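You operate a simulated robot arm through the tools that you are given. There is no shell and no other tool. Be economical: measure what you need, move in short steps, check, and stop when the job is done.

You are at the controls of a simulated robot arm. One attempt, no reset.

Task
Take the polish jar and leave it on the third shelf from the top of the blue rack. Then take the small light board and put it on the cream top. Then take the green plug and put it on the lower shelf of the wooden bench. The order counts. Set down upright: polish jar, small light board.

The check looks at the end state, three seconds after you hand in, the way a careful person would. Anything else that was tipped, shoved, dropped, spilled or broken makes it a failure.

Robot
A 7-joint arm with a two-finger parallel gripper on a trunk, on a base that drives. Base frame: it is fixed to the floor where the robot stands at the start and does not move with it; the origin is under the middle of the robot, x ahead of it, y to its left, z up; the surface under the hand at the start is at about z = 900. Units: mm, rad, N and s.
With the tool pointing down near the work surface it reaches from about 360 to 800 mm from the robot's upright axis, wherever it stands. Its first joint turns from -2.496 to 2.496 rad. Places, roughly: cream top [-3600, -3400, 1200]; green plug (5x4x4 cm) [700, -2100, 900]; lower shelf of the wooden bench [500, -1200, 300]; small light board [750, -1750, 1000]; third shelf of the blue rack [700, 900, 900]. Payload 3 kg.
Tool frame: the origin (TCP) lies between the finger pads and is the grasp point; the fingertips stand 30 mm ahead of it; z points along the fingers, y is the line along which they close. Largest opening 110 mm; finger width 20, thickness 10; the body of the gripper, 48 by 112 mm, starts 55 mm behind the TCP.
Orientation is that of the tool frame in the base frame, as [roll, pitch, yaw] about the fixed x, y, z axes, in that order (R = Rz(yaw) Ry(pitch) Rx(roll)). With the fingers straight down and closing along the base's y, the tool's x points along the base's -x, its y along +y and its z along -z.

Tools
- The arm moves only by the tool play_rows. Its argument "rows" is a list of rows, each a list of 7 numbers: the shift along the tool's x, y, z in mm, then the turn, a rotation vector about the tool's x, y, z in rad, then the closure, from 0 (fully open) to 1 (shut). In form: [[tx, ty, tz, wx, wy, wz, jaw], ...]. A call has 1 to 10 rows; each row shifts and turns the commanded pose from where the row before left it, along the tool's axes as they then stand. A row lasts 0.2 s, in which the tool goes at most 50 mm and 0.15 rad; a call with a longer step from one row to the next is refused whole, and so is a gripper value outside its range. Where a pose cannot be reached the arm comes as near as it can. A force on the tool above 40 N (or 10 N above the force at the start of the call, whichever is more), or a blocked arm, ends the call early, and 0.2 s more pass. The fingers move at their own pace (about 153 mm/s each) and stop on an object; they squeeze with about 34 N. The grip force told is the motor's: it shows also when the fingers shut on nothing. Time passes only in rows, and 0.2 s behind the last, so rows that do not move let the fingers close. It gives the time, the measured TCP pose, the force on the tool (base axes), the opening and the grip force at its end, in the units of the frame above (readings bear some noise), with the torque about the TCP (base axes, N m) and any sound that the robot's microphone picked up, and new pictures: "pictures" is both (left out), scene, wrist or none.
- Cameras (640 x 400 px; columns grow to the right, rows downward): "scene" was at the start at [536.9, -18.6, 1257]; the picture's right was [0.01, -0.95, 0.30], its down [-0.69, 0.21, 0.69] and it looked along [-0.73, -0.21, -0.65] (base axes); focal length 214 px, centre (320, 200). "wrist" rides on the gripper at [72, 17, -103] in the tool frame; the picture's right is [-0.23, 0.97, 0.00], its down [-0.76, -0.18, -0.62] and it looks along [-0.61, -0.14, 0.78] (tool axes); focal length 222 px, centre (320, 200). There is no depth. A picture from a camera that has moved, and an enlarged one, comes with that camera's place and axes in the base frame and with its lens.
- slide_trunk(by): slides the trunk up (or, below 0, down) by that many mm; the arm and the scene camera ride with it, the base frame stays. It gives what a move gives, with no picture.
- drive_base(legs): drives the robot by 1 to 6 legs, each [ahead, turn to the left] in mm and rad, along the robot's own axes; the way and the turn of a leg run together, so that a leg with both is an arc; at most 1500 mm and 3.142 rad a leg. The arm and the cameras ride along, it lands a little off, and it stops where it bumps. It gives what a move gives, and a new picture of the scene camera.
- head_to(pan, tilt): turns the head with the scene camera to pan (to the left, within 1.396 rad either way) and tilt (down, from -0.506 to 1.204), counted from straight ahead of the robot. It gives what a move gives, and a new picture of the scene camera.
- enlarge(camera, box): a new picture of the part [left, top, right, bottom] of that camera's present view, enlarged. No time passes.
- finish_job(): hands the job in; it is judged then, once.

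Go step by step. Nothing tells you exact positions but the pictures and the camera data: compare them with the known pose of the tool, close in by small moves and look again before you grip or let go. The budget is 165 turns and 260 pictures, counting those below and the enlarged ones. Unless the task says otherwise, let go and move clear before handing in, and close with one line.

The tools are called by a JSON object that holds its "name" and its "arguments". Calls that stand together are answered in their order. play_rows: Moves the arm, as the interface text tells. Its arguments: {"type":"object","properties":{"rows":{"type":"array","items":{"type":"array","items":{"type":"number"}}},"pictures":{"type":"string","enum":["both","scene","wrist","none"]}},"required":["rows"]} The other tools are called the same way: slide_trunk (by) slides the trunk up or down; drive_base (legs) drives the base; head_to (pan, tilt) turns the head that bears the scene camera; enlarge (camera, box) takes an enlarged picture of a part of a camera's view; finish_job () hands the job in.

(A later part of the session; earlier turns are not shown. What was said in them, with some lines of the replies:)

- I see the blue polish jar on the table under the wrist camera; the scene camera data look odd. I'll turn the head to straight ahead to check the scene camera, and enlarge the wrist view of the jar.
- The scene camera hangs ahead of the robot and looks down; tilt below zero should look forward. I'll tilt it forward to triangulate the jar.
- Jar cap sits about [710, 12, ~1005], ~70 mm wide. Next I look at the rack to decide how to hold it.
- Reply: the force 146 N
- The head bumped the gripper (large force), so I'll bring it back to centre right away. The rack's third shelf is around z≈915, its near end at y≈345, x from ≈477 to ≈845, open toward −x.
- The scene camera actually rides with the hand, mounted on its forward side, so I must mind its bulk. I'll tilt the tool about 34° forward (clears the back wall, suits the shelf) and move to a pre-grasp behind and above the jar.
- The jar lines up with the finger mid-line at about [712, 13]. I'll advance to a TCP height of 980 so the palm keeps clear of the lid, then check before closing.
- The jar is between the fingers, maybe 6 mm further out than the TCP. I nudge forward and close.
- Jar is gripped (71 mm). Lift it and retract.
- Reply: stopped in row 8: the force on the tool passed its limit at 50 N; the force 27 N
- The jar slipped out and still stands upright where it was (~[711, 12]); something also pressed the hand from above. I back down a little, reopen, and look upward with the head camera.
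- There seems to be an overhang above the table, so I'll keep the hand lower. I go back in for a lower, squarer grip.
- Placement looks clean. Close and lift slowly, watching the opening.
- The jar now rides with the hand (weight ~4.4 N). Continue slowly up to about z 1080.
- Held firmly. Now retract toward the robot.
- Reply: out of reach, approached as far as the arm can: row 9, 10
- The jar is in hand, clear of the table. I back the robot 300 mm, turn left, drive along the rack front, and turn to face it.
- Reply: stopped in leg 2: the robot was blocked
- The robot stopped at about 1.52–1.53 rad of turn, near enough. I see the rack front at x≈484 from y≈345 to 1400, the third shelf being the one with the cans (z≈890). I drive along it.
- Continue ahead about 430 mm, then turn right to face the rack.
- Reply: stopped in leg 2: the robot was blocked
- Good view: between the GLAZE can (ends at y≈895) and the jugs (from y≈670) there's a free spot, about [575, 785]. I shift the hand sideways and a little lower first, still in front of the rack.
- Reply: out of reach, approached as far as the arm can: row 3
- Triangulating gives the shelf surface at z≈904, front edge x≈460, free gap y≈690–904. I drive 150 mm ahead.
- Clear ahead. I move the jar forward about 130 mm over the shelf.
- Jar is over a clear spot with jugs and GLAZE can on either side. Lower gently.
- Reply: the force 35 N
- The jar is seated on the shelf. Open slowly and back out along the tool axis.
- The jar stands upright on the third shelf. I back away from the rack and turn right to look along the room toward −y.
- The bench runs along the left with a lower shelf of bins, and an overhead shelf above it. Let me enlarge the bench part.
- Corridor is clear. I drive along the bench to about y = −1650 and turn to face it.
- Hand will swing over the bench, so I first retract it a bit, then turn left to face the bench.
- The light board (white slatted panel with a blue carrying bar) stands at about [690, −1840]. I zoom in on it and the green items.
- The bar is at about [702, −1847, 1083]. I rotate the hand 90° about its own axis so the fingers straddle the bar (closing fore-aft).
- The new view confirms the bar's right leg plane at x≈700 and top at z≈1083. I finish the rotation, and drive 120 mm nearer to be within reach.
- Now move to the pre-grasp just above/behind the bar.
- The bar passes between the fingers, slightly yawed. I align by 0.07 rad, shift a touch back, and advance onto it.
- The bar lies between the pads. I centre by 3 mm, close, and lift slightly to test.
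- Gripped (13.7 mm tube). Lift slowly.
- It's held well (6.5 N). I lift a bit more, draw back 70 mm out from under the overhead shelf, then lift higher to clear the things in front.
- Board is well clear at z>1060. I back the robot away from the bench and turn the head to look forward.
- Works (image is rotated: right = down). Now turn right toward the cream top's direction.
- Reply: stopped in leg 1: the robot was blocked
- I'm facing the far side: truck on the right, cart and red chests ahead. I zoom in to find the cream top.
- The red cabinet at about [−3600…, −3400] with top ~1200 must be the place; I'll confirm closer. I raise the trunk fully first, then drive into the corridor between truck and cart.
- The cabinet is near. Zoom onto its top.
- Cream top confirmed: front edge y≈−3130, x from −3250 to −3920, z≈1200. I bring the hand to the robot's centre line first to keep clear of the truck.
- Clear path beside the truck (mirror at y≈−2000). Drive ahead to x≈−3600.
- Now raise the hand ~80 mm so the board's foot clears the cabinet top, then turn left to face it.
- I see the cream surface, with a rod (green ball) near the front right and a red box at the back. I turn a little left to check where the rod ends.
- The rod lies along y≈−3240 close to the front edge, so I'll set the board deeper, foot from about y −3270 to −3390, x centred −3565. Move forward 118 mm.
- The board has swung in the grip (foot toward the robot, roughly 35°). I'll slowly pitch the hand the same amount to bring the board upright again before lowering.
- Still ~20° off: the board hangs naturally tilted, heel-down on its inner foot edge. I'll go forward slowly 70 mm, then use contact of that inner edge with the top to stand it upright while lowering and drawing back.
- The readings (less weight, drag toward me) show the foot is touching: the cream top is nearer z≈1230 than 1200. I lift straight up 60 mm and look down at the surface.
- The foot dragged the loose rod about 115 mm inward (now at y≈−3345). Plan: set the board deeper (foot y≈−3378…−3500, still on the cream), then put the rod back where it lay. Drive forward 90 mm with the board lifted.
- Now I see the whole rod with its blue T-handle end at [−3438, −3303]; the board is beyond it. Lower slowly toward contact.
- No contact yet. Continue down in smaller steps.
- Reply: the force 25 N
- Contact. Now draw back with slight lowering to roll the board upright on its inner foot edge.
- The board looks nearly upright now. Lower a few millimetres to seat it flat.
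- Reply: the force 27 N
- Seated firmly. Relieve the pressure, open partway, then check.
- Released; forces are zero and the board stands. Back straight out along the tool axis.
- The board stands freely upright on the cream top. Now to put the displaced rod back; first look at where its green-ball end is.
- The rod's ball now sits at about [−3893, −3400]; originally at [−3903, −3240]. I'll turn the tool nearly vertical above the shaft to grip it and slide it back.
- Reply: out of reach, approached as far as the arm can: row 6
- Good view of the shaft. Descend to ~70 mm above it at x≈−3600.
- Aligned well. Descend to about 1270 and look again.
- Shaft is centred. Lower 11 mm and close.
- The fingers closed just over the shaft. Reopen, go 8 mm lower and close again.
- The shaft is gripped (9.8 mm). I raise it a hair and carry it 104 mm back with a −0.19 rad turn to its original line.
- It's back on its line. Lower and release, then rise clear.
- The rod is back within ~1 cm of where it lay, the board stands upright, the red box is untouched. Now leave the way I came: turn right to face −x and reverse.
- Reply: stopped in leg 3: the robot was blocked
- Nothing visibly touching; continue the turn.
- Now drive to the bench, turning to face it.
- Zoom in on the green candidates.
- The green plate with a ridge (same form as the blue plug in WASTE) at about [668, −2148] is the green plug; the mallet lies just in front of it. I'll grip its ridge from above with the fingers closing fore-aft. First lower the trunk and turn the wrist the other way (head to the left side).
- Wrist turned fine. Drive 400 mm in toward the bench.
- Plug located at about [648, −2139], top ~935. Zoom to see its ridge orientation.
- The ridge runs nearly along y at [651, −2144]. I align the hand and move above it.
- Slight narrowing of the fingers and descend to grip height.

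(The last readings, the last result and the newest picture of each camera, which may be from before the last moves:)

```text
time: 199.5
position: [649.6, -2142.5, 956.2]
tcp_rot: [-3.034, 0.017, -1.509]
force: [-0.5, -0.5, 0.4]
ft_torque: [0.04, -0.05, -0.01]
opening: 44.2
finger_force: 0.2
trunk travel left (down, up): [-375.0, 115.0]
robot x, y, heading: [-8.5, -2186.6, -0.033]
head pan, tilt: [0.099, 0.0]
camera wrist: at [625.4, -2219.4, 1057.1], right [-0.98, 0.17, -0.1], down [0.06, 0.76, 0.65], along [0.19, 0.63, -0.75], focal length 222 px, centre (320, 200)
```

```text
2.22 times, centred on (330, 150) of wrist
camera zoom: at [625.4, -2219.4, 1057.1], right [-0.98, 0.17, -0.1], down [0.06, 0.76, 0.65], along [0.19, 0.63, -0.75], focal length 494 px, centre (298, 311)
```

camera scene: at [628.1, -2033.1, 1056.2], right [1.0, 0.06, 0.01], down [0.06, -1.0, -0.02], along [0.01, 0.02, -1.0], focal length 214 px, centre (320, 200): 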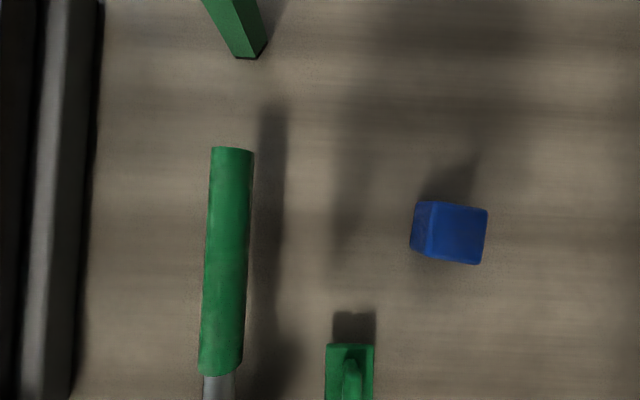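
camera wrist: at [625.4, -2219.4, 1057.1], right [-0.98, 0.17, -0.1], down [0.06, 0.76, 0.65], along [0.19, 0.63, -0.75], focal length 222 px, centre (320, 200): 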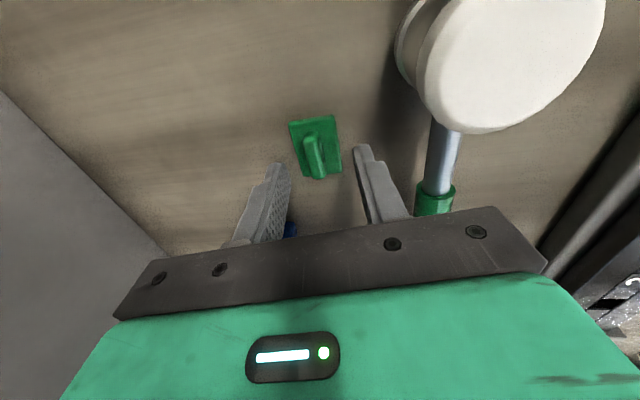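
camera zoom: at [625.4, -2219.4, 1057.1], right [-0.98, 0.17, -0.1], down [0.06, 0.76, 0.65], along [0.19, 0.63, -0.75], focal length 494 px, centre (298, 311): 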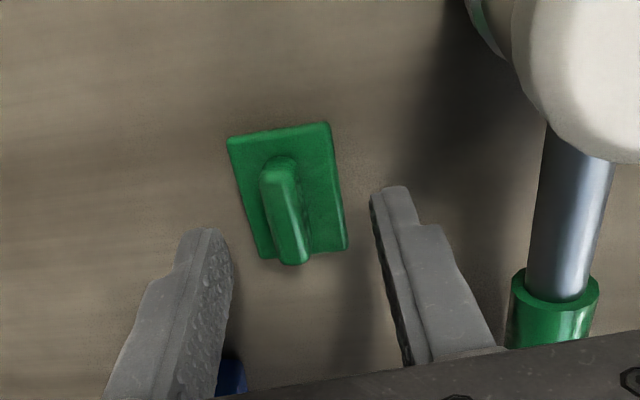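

Shift 8 mm along the ridge, lower 9 mm, and close.

{"name": "play_rows", "arguments": {"rows": [[8, -2, 0, 0, 0, 0, 0.6], [0, 0, 5, 0, 0, 0, 0.6], [0, 0, 4, 0, 0, 0, 0.6], [0, 0, 0, 0, 0, 0, 0.75], [0, 0, 0, 0, 0, 0, 0.85], [0, 0, 0, 0, 0, 0, 1], [0, 0, 0, 0, 0, 0, 1]], "pictures": "wrist"}}

```text
time: 201.1
position: [654.0, -2151.2, 947.4]
tcp_rot: [-3.033, 0.015, -1.511]
force: [-0.1, -0.4, 0.7]
ft_torque: [-0.03, -0.03, -0.01]
opening: 9.4
finger_force: 34.3
trunk travel left (down, up): [-375.0, 115.0]
robot x, y, heading: [-13.1, -2177.7, -0.031]
head pan, tilt: [0.099, 0.0]
camera wrist: at [630.2, -2226.6, 1048.4], right [-0.98, 0.17, -0.1], down [0.06, 0.76, 0.65], along [0.19, 0.63, -0.75], focal length 222 px, centre (320, 200)
```

wrist: 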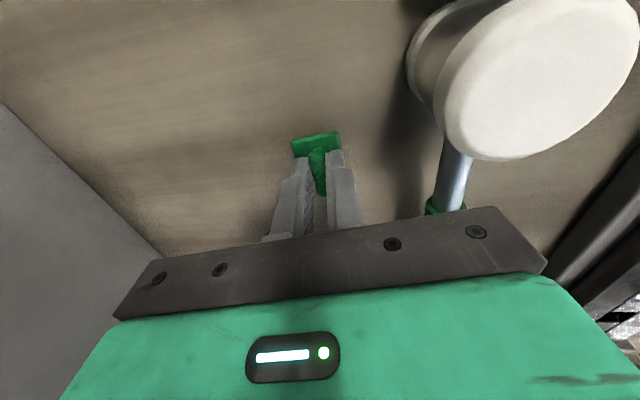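

Gripped the ridge (9.4 mm). Lift.

{"name": "play_rows", "arguments": {"rows": [[0, 0, -3, 0, 0, 0, 1], [0, 0, -6, 0, 0, 0, 1], [0, 0, -10, 0, 0, 0, 1], [0, 0, -15, 0, 0, 0, 1], [0, 0, -20, 0, 0, 0, 1], [0, 0, -25, 0, 0, 0, 1], [0, 0, -25, 0, 0, 0, 1], [0, 0, -25, 0, 0, 0, 1], [0, 0, -20, 0, 0, 0, 1]], "pictures": "both"}}

```text
time: 203.1
position: [638.2, -2153.0, 1096.1]
tcp_rot: [-3.035, 0.016, -1.509]
force: [0.6, 0.3, 0.0]
ft_torque: [-0.01, -0.01, 0.02]
opening: 9.4
finger_force: 34.4
trunk travel left (down, up): [-375.0, 115.0]
robot x, y, heading: [-12.3, -2183.9, -0.035]
head pan, tilt: [0.099, 0.0]
camera scene: at [618.5, -2044.9, 1135.8], right [1.0, 0.06, 0.01], down [0.06, -1.0, -0.02], along [0.01, 0.02, -1.0], focal length 214 px, centre (320, 200)
camera wrist: at [614.3, -2229.8, 1196.3], right [-0.98, 0.17, -0.1], down [0.06, 0.76, 0.65], along [0.19, 0.63, -0.75], focal length 222 px, centre (320, 200)
```

scene: 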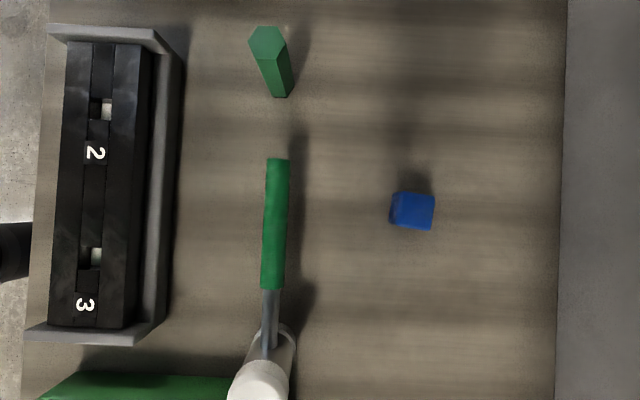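
wrist: 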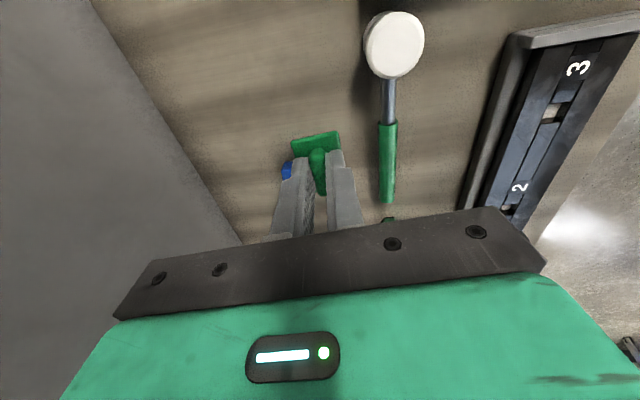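

Plug in hand. Back away from the bench, and go along it to y≈−1150, the open stretch of the lower shelf.

{"name": "drive_base", "arguments": {"legs": [[-550, 0], [0, 1.6], [1000, 0]]}}

```text
time: 215.1
position: [-629.9, -528.9, 1096.1]
tcp_rot: [-3.032, 0.017, 0.098]
force: [-0.5, 0.3, -0.2]
ft_torque: [-0.02, -0.03, -0.04]
opening: 9.5
finger_force: 33.6
trunk travel left (down, up): [-375.0, 115.0]
robot x, y, heading: [-550.6, -1176.0, 1.568]
head pan, tilt: [0.099, 0.0]
camera scene: at [-737.7, -552.6, 1136.1], right [-0.1, 1.0, 0.01], down [1.0, 0.1, -0.02], along [-0.02, 0.01, -1.0], focal length 214 px, centre (320, 200)
```

scene: 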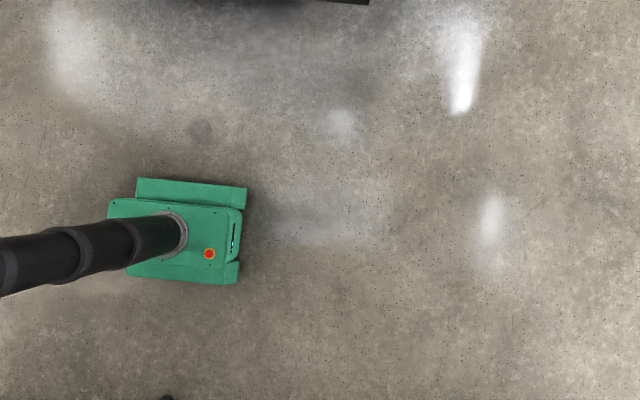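

{"name": "drive_base", "arguments": {"legs": [[0, -1.57]]}}

{"name": "slide_trunk", "arguments": {"by": -375}}

{"name": "head_to", "arguments": {"pan": -0.6, "tilt": 0}}

```text
time: 219.4
position: [99.5, -1078.3, 1095.6]
tcp_rot: [-3.035, 0.015, -1.445]
force: [0.2, -1.3, 0.3]
ft_torque: [0.12, 0.07, -0.02]
opening: 9.6
finger_force: 34.2
trunk travel left (down, up): [-375.0, 115.0]
robot x, y, heading: [-545.4, -1108.0, 0.011]
head pan, tilt: [0.099, 0.0]
camera scene: at [73.0, -970.4, 1135.5], right [0.99, 0.12, 0.01], down [0.13, -0.99, -0.02], along [0.01, 0.02, -1.0], focal length 214 px, centre (320, 200)
```

scene: 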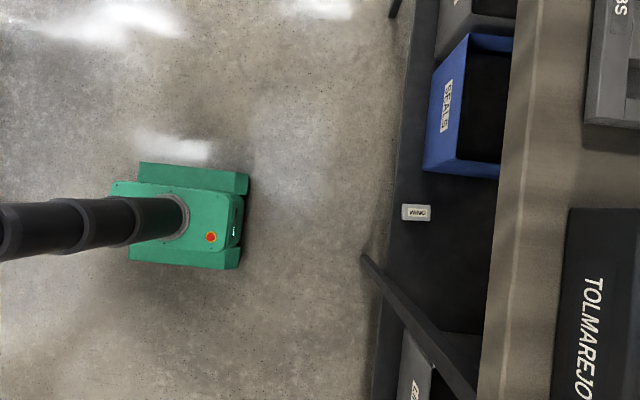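

```text
time: 223.0
position: [97.2, -1078.6, 722.6]
tcp_rot: [-3.034, 0.016, -1.445]
force: [0.3, 0.1, -0.4]
ft_torque: [-0.01, -0.04, 0.01]
opening: 9.6
finger_force: 33.8
trunk travel left (down, up): [0.0, 490.0]
robot x, y, heading: [-548.1, -1106.2, 0.015]
head pan, tilt: [0.099, 0.0]
```

```text
time: 224.1
position: [98.1, -1078.3, 722.2]
tcp_rot: [-3.035, 0.015, -1.446]
force: [-0.6, -0.6, -0.7]
ft_torque: [0.01, 0.0, 0.03]
opening: 9.9
finger_force: 34.0
trunk travel left (down, up): [0.0, 490.0]
robot x, y, heading: [-548.1, -1105.9, 0.012]
head pan, tilt: [-0.6, 0.0]
camera scene: at [128.6, -963.6, 783.2], right [0.76, 0.08, 0.65], down [0.13, -0.99, -0.02], along [0.64, 0.09, -0.76], focal length 214 px, centre (320, 200)
```

scene: 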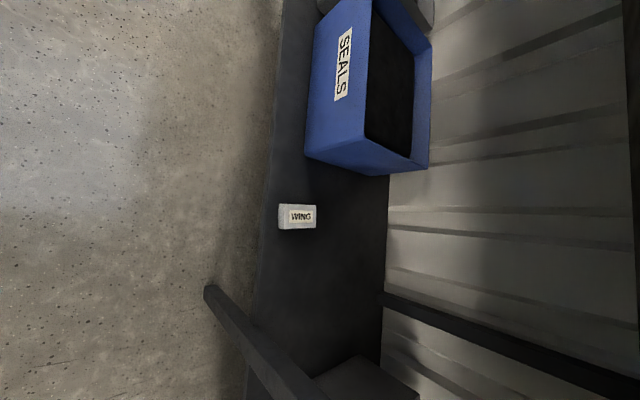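

Clear view: shelf front x≈366, WING box at [475, −954], leg near y≈−1227. I'll set the plug at about [455, −1080]. First lower the hand in front of the bench.

{"name": "play_rows", "arguments": {"rows": [[0, 3, 25, 0, 0, 0, 1], [0, 5, 44, 0, 0, 0, 1], [0, 5, 44, 0, 0, 0, 1], [0, 5, 44, 0, 0, 0, 1], [0, 5, 44, 0, 0, 0, 1], [0, 5, 44, 0, 0, 0, 1], [0, 4, 35, 0, 0, 0, 1]]}}

```text
time: 225.7
position: [97.1, -1077.0, 441.4]
tcp_rot: [-3.032, 0.016, -1.446]
force: [-0.1, 0.4, 0.3]
ft_torque: [0.01, 0.02, 0.02]
opening: 9.3
finger_force: 34.1
trunk travel left (down, up): [0.0, 490.0]
robot x, y, heading: [-547.8, -1106.0, 0.009]
head pan, tilt: [-0.6, 0.0]
camera scene: at [127.9, -961.9, 503.1], right [0.75, 0.08, 0.65], down [0.12, -0.99, -0.02], along [0.65, 0.09, -0.76], focal length 214 px, centre (320, 200)
camera wrist: at [77.8, -1153.4, 541.9], right [-0.99, 0.11, -0.1], down [0.01, 0.76, 0.65], along [0.15, 0.64, -0.75], focal length 222 px, centre (320, 200)
```

scene: 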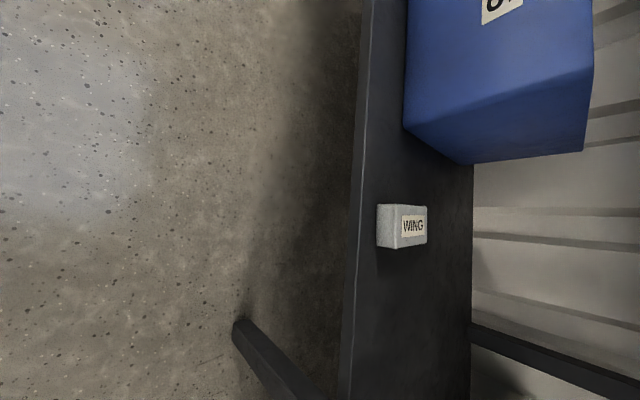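
wrist: 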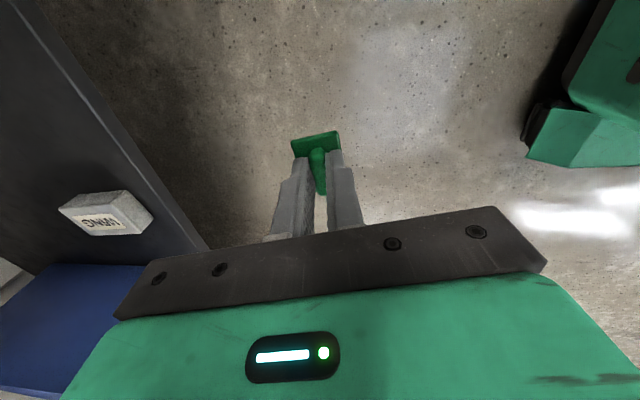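

Shelf surface z≈297, front edge x≈369. Drive forward 345 mm so the plug goes over the shelf.

{"name": "drive_base", "arguments": {"legs": [[345, 0]]}}

```text
time: 227.7
position: [385.1, -1075.4, 417.6]
tcp_rot: [-3.084, 0.022, -1.451]
force: [-1.0, 0.4, -0.8]
ft_torque: [-0.03, -0.11, 0.05]
opening: 9.4
finger_force: 34.0
trunk travel left (down, up): [0.0, 490.0]
robot x, y, heading: [-252.0, -1100.6, 0.006]
head pan, tilt: [-0.6, 0.0]
stopped in leg 1: the robot was blocked; the commanded pose is now the measured one
camera scene: at [419.8, -961.3, 477.9], right [0.79, 0.08, 0.61], down [0.12, -0.99, -0.02], along [0.61, 0.09, -0.79], focal length 214 px, centre (320, 200)
```

scene: 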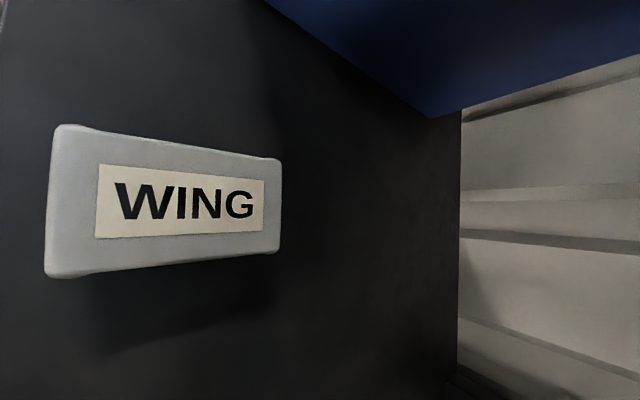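

The arm met the bench's front edge (small deflection). I back off 80 mm, tilt the hand forward ~0.5 rad so the wrist stays outside, and look.

{"name": "drive_base", "arguments": {"legs": [[-90, 0]]}}

{"name": "play_rows", "arguments": {"rows": [[0, 0, 0, 0.1, 0, 0, 1], [0, 0, 0, 0.12, 0, 0, 1], [0, 0, 0, 0.12, 0, 0, 1], [0, 0, 0, 0.12, 0, 0, 1], [0, 0, 0, 0.1, 0, 0, 1]]}}

```text
time: 228.8
position: [296.4, -1075.6, 422.2]
tcp_rot: [-3.077, 0.022, -1.45]
force: [-0.3, -0.4, -0.8]
ft_torque: [0.02, 0.0, 0.0]
opening: 9.6
finger_force: 33.6
trunk travel left (down, up): [0.0, 490.0]
robot x, y, heading: [-341.7, -1105.0, 0.013]
head pan, tilt: [-0.6, 0.0]
camera scene: at [331.8, -961.5, 481.8], right [0.78, 0.08, 0.62], down [0.12, -0.99, -0.02], along [0.61, 0.09, -0.79], focal length 214 px, centre (320, 200)
```

scene: 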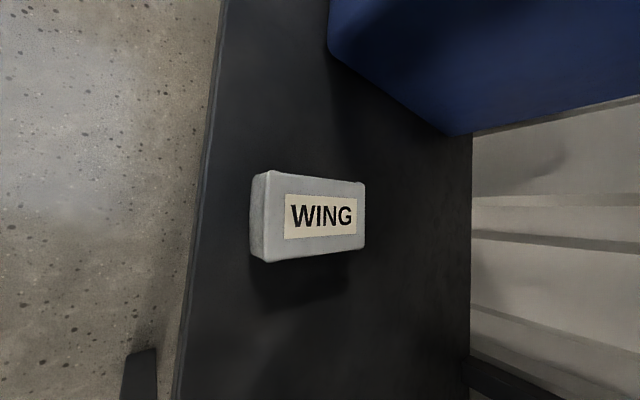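

```text
time: 230.0
position: [298.6, -1076.3, 422.9]
tcp_rot: [-2.514, 0.022, -1.45]
force: [0.7, 0.9, -0.3]
ft_torque: [0.02, -0.03, 0.0]
opening: 9.6
finger_force: 33.8
trunk travel left (down, up): [0.0, 490.0]
robot x, y, heading: [-338.3, -1104.2, 0.01]
head pan, tilt: [-0.6, 0.0]
camera scene: at [294.1, -966.8, 499.3], right [0.34, 0.02, 0.94], down [0.12, -0.99, -0.02], along [0.93, 0.12, -0.34], focal length 214 px, centre (320, 200)
camera wrist: at [232.9, -1158.7, 495.8], right [-0.81, 0.14, -0.57], down [-0.31, 0.72, 0.63], along [0.5, 0.68, -0.54], focal length 222 px, centre (320, 200)
```

scene: 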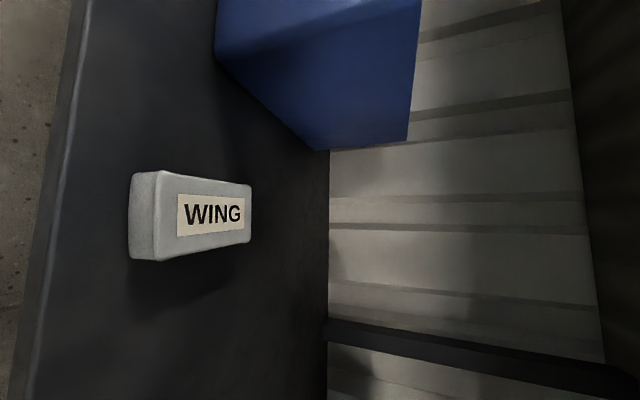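
wrist: 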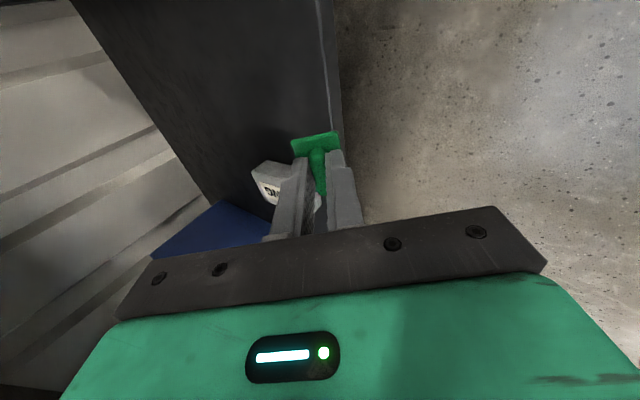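

Now drive 70 mm forward, then reach in and lower.

{"name": "drive_base", "arguments": {"legs": [[70, 0]]}}

{"name": "play_rows", "arguments": {"rows": [[2, -16.2, 11.8, 0, 0, 0, 1], [2, -16.2, 11.8, 0, 0, 0, 1], [0, 8.8, 12.2, 0, 0, 0, 1], [0, 8.8, 12.2, 0, 0, 0, 1], [0, 8.8, 12.2, 0, 0, 0, 1]]}}

```text
time: 231.0
position: [369.1, -1074.0, 422.5]
tcp_rot: [-2.516, 0.024, -1.45]
force: [0.2, -0.4, 0.3]
ft_torque: [-0.02, 0.01, 0.01]
opening: 9.5
finger_force: 34.1
trunk travel left (down, up): [0.0, 490.0]
robot x, y, heading: [-270.0, -1103.7, 0.011]
head pan, tilt: [-0.6, 0.0]
camera scene: at [365.2, -965.9, 498.8], right [0.34, 0.02, 0.94], down [0.12, -0.99, -0.02], along [0.93, 0.12, -0.34], focal length 214 px, centre (320, 200)
```

scene: 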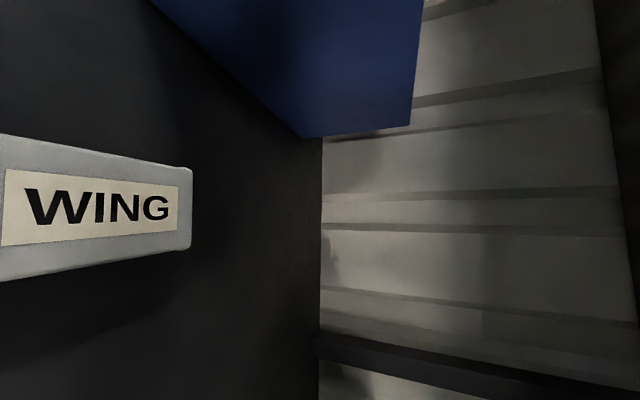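

```text
time: 232.2
position: [409.1, -1072.6, 377.7]
tcp_rot: [-2.517, 0.022, -1.45]
force: [-0.1, -0.3, -0.5]
ft_torque: [0.02, 0.03, -0.02]
opening: 9.6
finger_force: 34.2
trunk travel left (down, up): [0.0, 490.0]
robot x, y, heading: [-266.9, -1101.1, 0.012]
head pan, tilt: [-0.6, 0.0]
camera scene: at [405.1, -963.9, 454.0], right [0.34, 0.02, 0.94], down [0.12, -0.99, -0.02], along [0.93, 0.12, -0.34], focal length 214 px, centre (320, 200)
camera wrist: at [344.2, -1155.8, 451.0], right [-0.81, 0.14, -0.56], down [-0.31, 0.72, 0.63], along [0.49, 0.68, -0.54], focal length 222 px, centre (320, 200)
```

scene: 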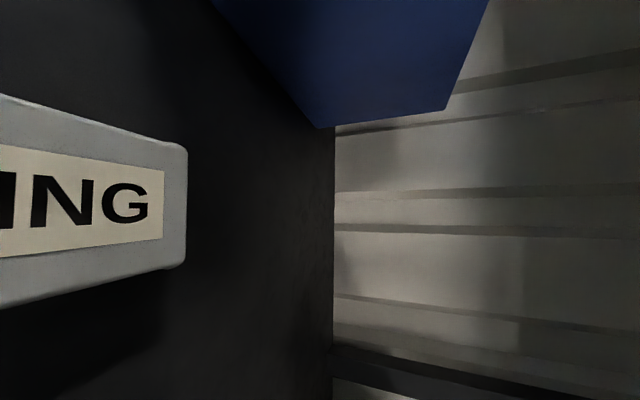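
wrist: 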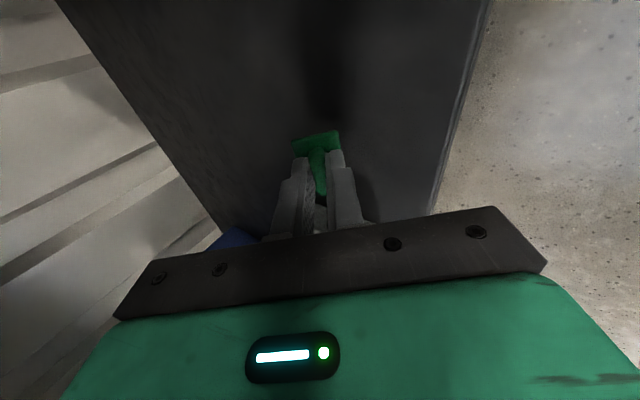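

Over the shelf. Lower until it touches.

{"name": "play_rows", "arguments": {"rows": [[0, 2.9, 4.05, 0, 0, 0, 1], [0, 2.9, 4.05, 0, 0, 0, 1], [0, 2.9, 4.05, 0, 0, 0, 1], [0, 2.9, 4.05, 0, 0, 0, 1], [0, 1.8, 2.4, 0, 0, 0, 1]], "pictures": "none"}}

```text
time: 233.1
position: [410.4, -1071.5, 365.6]
tcp_rot: [-2.51, 0.022, -1.448]
force: [-14.7, 0.2, 25.8]
ft_torque: [0.0, 0.14, 0.0]
opening: 9.6
finger_force: 33.7
trunk travel left (down, up): [0.0, 490.0]
robot x, y, heading: [-267.7, -1104.0, 0.011]
head pan, tilt: [-0.6, 0.0]
stopped in row 4: the force on the tool passed its limit at 48 N (the readings are from after the stop); the commanded pose is now the measured one
```

Contact. Check the view before releasing.

{"name": "play_rows", "arguments": {"rows": [[0, -1, -1.5, 0, 0, 0, 1]], "pictures": "wrist"}}

{"name": "enlarge", "arguments": {"camera": "wrist", "box": [240, 90, 400, 230]}}

```text
time: 233.5
position: [412.1, -1072.7, 366.3]
tcp_rot: [-2.51, 0.023, -1.449]
force: [1.0, -1.3, 9.8]
ft_torque: [-0.06, -0.28, 0.03]
opening: 9.5
finger_force: 33.9
trunk travel left (down, up): [0.0, 490.0]
robot x, y, heading: [-266.2, -1103.5, 0.012]
head pan, tilt: [-0.6, 0.0]
camera wrist: at [345.3, -1154.2, 438.5], right [-0.81, 0.14, -0.57], down [-0.31, 0.71, 0.63], along [0.5, 0.68, -0.53], focal length 222 px, centre (320, 200)
```

wrist: 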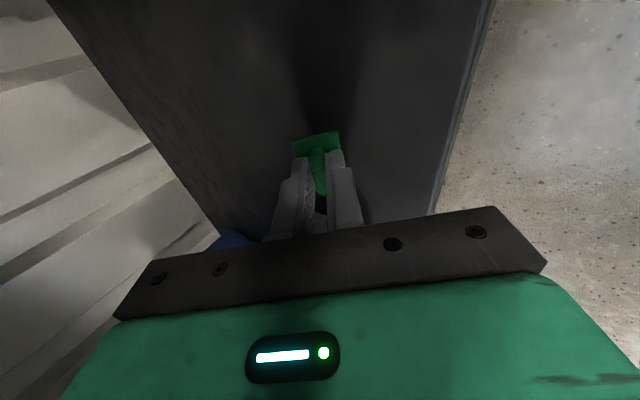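

```text
2.86 times, centred on (320, 160) of wrist
camera zoom: at [345.3, -1154.2, 438.5], right [-0.81, 0.14, -0.57], down [-0.31, 0.71, 0.63], along [0.5, 0.68, -0.53], focal length 635 px, centre (320, 314)
```

zoom: 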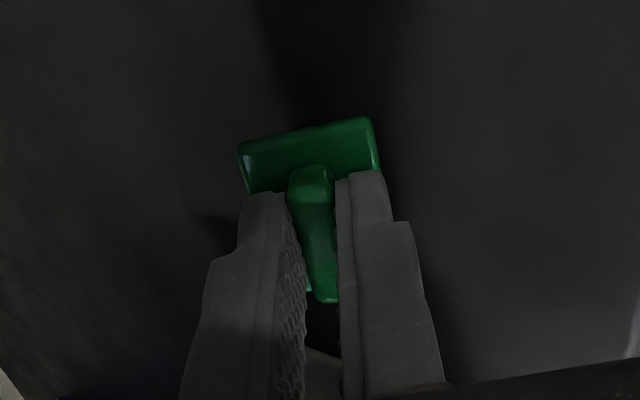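

The plug's near edge rests on the shelf. Open gently and withdraw.

{"name": "play_rows", "arguments": {"rows": [[0, 0, 0, 0, 0, 0, 0.88], [0, 0, 0, 0, 0, 0, 0.8], [0, 0, 0, 0, 0, 0, 0.65], [0, 0, 0, 0, 0, 0, 0.5], [0, 0, 0, 0, 0, 0, 0.5]], "pictures": "wrist"}}

```text
time: 234.7
position: [410.0, -1070.7, 366.3]
tcp_rot: [-2.509, 0.023, -1.45]
force: [7.9, -0.7, 12.2]
ft_torque: [-0.12, -0.25, 0.07]
opening: 48.5
finger_force: 0.0
trunk travel left (down, up): [0.0, 490.0]
robot x, y, heading: [-266.9, -1103.6, 0.01]
head pan, tilt: [-0.6, 0.0]
camera wrist: at [345.5, -1154.0, 439.0], right [-0.81, 0.14, -0.57], down [-0.31, 0.71, 0.62], along [0.5, 0.68, -0.53], focal length 222 px, centre (320, 200)
```

wrist: 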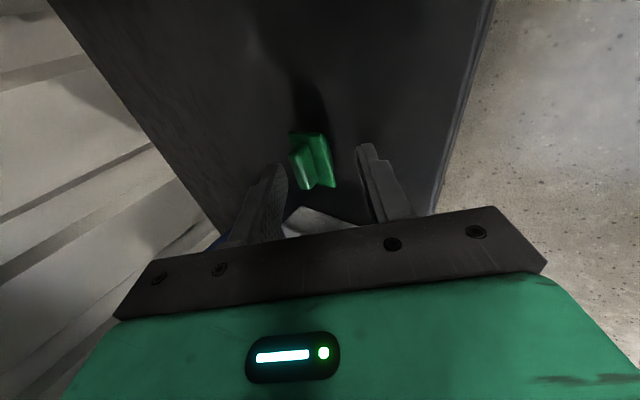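

Plug is free and lying on the shelf. Withdraw along the tool axis and check.

{"name": "play_rows", "arguments": {"rows": [[0, 0, -10, 0, 0, 0, 0.5], [0, 0, -20, 0, 0, 0, 0.5], [0, 0, -30, 0, 0, 0, 0.5], [0, 0, -30, 0, 0, 0, 0.5]], "pictures": "both"}}

```text
time: 235.7
position: [355.9, -1080.6, 436.2]
tcp_rot: [-2.513, 0.023, -1.451]
force: [-1.0, 0.5, -0.1]
ft_torque: [-0.01, -0.02, 0.02]
opening: 55.1
finger_force: 0.0
trunk travel left (down, up): [0.0, 490.0]
robot x, y, heading: [-268.0, -1104.2, 0.011]
head pan, tilt: [-0.6, 0.0]
camera scene: at [352.4, -971.5, 513.5], right [0.34, 0.02, 0.94], down [0.12, -0.99, -0.02], along [0.93, 0.12, -0.34], focal length 214 px, centre (320, 200)
camera wrist: at [291.3, -1163.4, 510.0], right [-0.81, 0.14, -0.57], down [-0.31, 0.72, 0.63], along [0.5, 0.68, -0.54], focal length 222 px, centre (320, 200)
```

scene: 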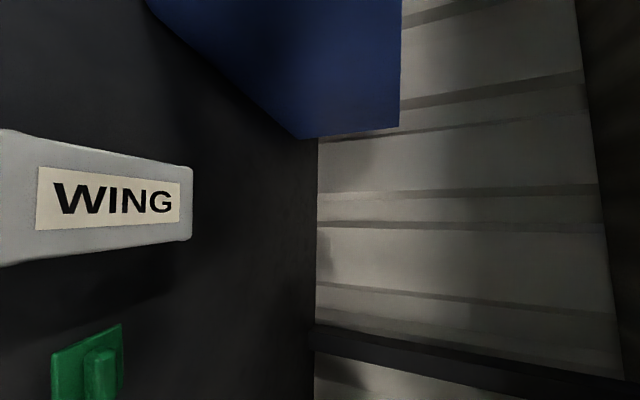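
wrist: 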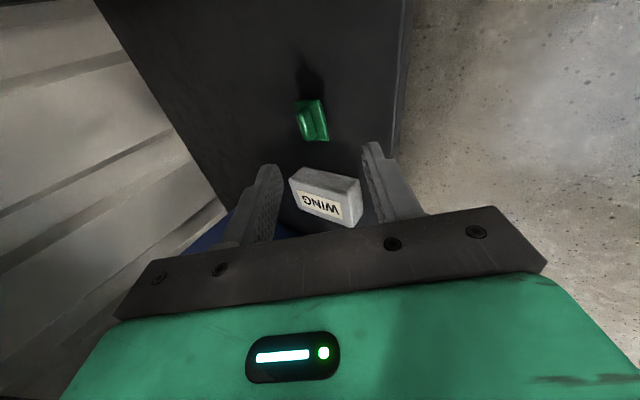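

The plug lies flat on the lower shelf, the WING box is undisturbed. I drive clear and take a last look.

{"name": "drive_base", "arguments": {"legs": [[-400, 0]]}}

{"name": "enlarge", "arguments": {"camera": "wrist", "box": [80, 0, 560, 240]}}

```text
time: 238.2
position: [-45.7, -1083.8, 437.1]
tcp_rot: [-2.509, 0.022, -1.447]
force: [-0.4, -0.2, 0.2]
ft_torque: [0.03, 0.0, -0.02]
opening: 54.9
finger_force: 0.0
trunk travel left (down, up): [0.0, 490.0]
robot x, y, heading: [-667.5, -1105.8, 0.006]
head pan, tilt: [-0.6, 0.0]
camera scene: at [-49.8, -974.6, 513.8], right [0.33, 0.02, 0.94], down [0.12, -0.99, -0.02], along [0.93, 0.12, -0.33], focal length 214 px, centre (320, 200)
```

scene: 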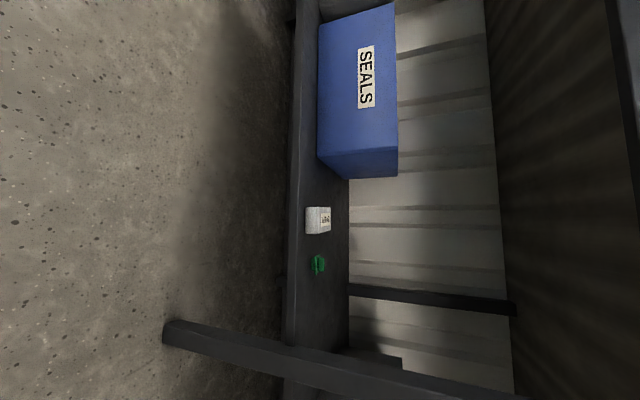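

```text
1.33 times, centred on (320, 120) of wrist
camera zoom: at [-110.6, -1166.6, 510.2], right [-0.81, 0.14, -0.57], down [-0.31, 0.72, 0.63], along [0.5, 0.68, -0.54], focal length 296 px, centre (320, 307)
```

zoom: 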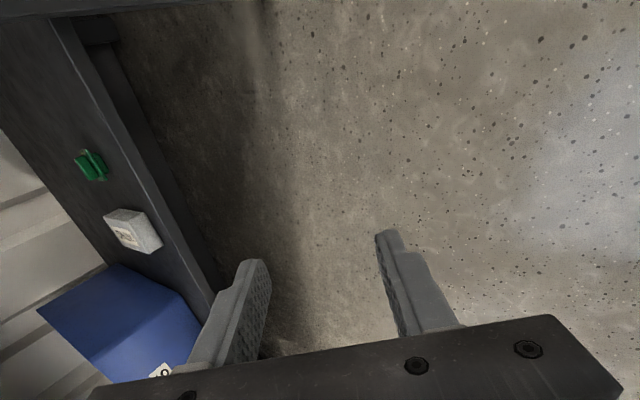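

All three things are in place and the robot stands clear, so I hand in.

{"name": "finish_job", "arguments": {}}

```text
The job is handed in.
```

All three items were placed in order and handed in: the polish jar stands upright on the blue rack's third shelf, the light board stands upright on the cream top, and the green plug is on the bench's lower shelf; the board's foot had shoved a loose rod on the cream top about 11 cm, and I put it back to within about 1 cm.
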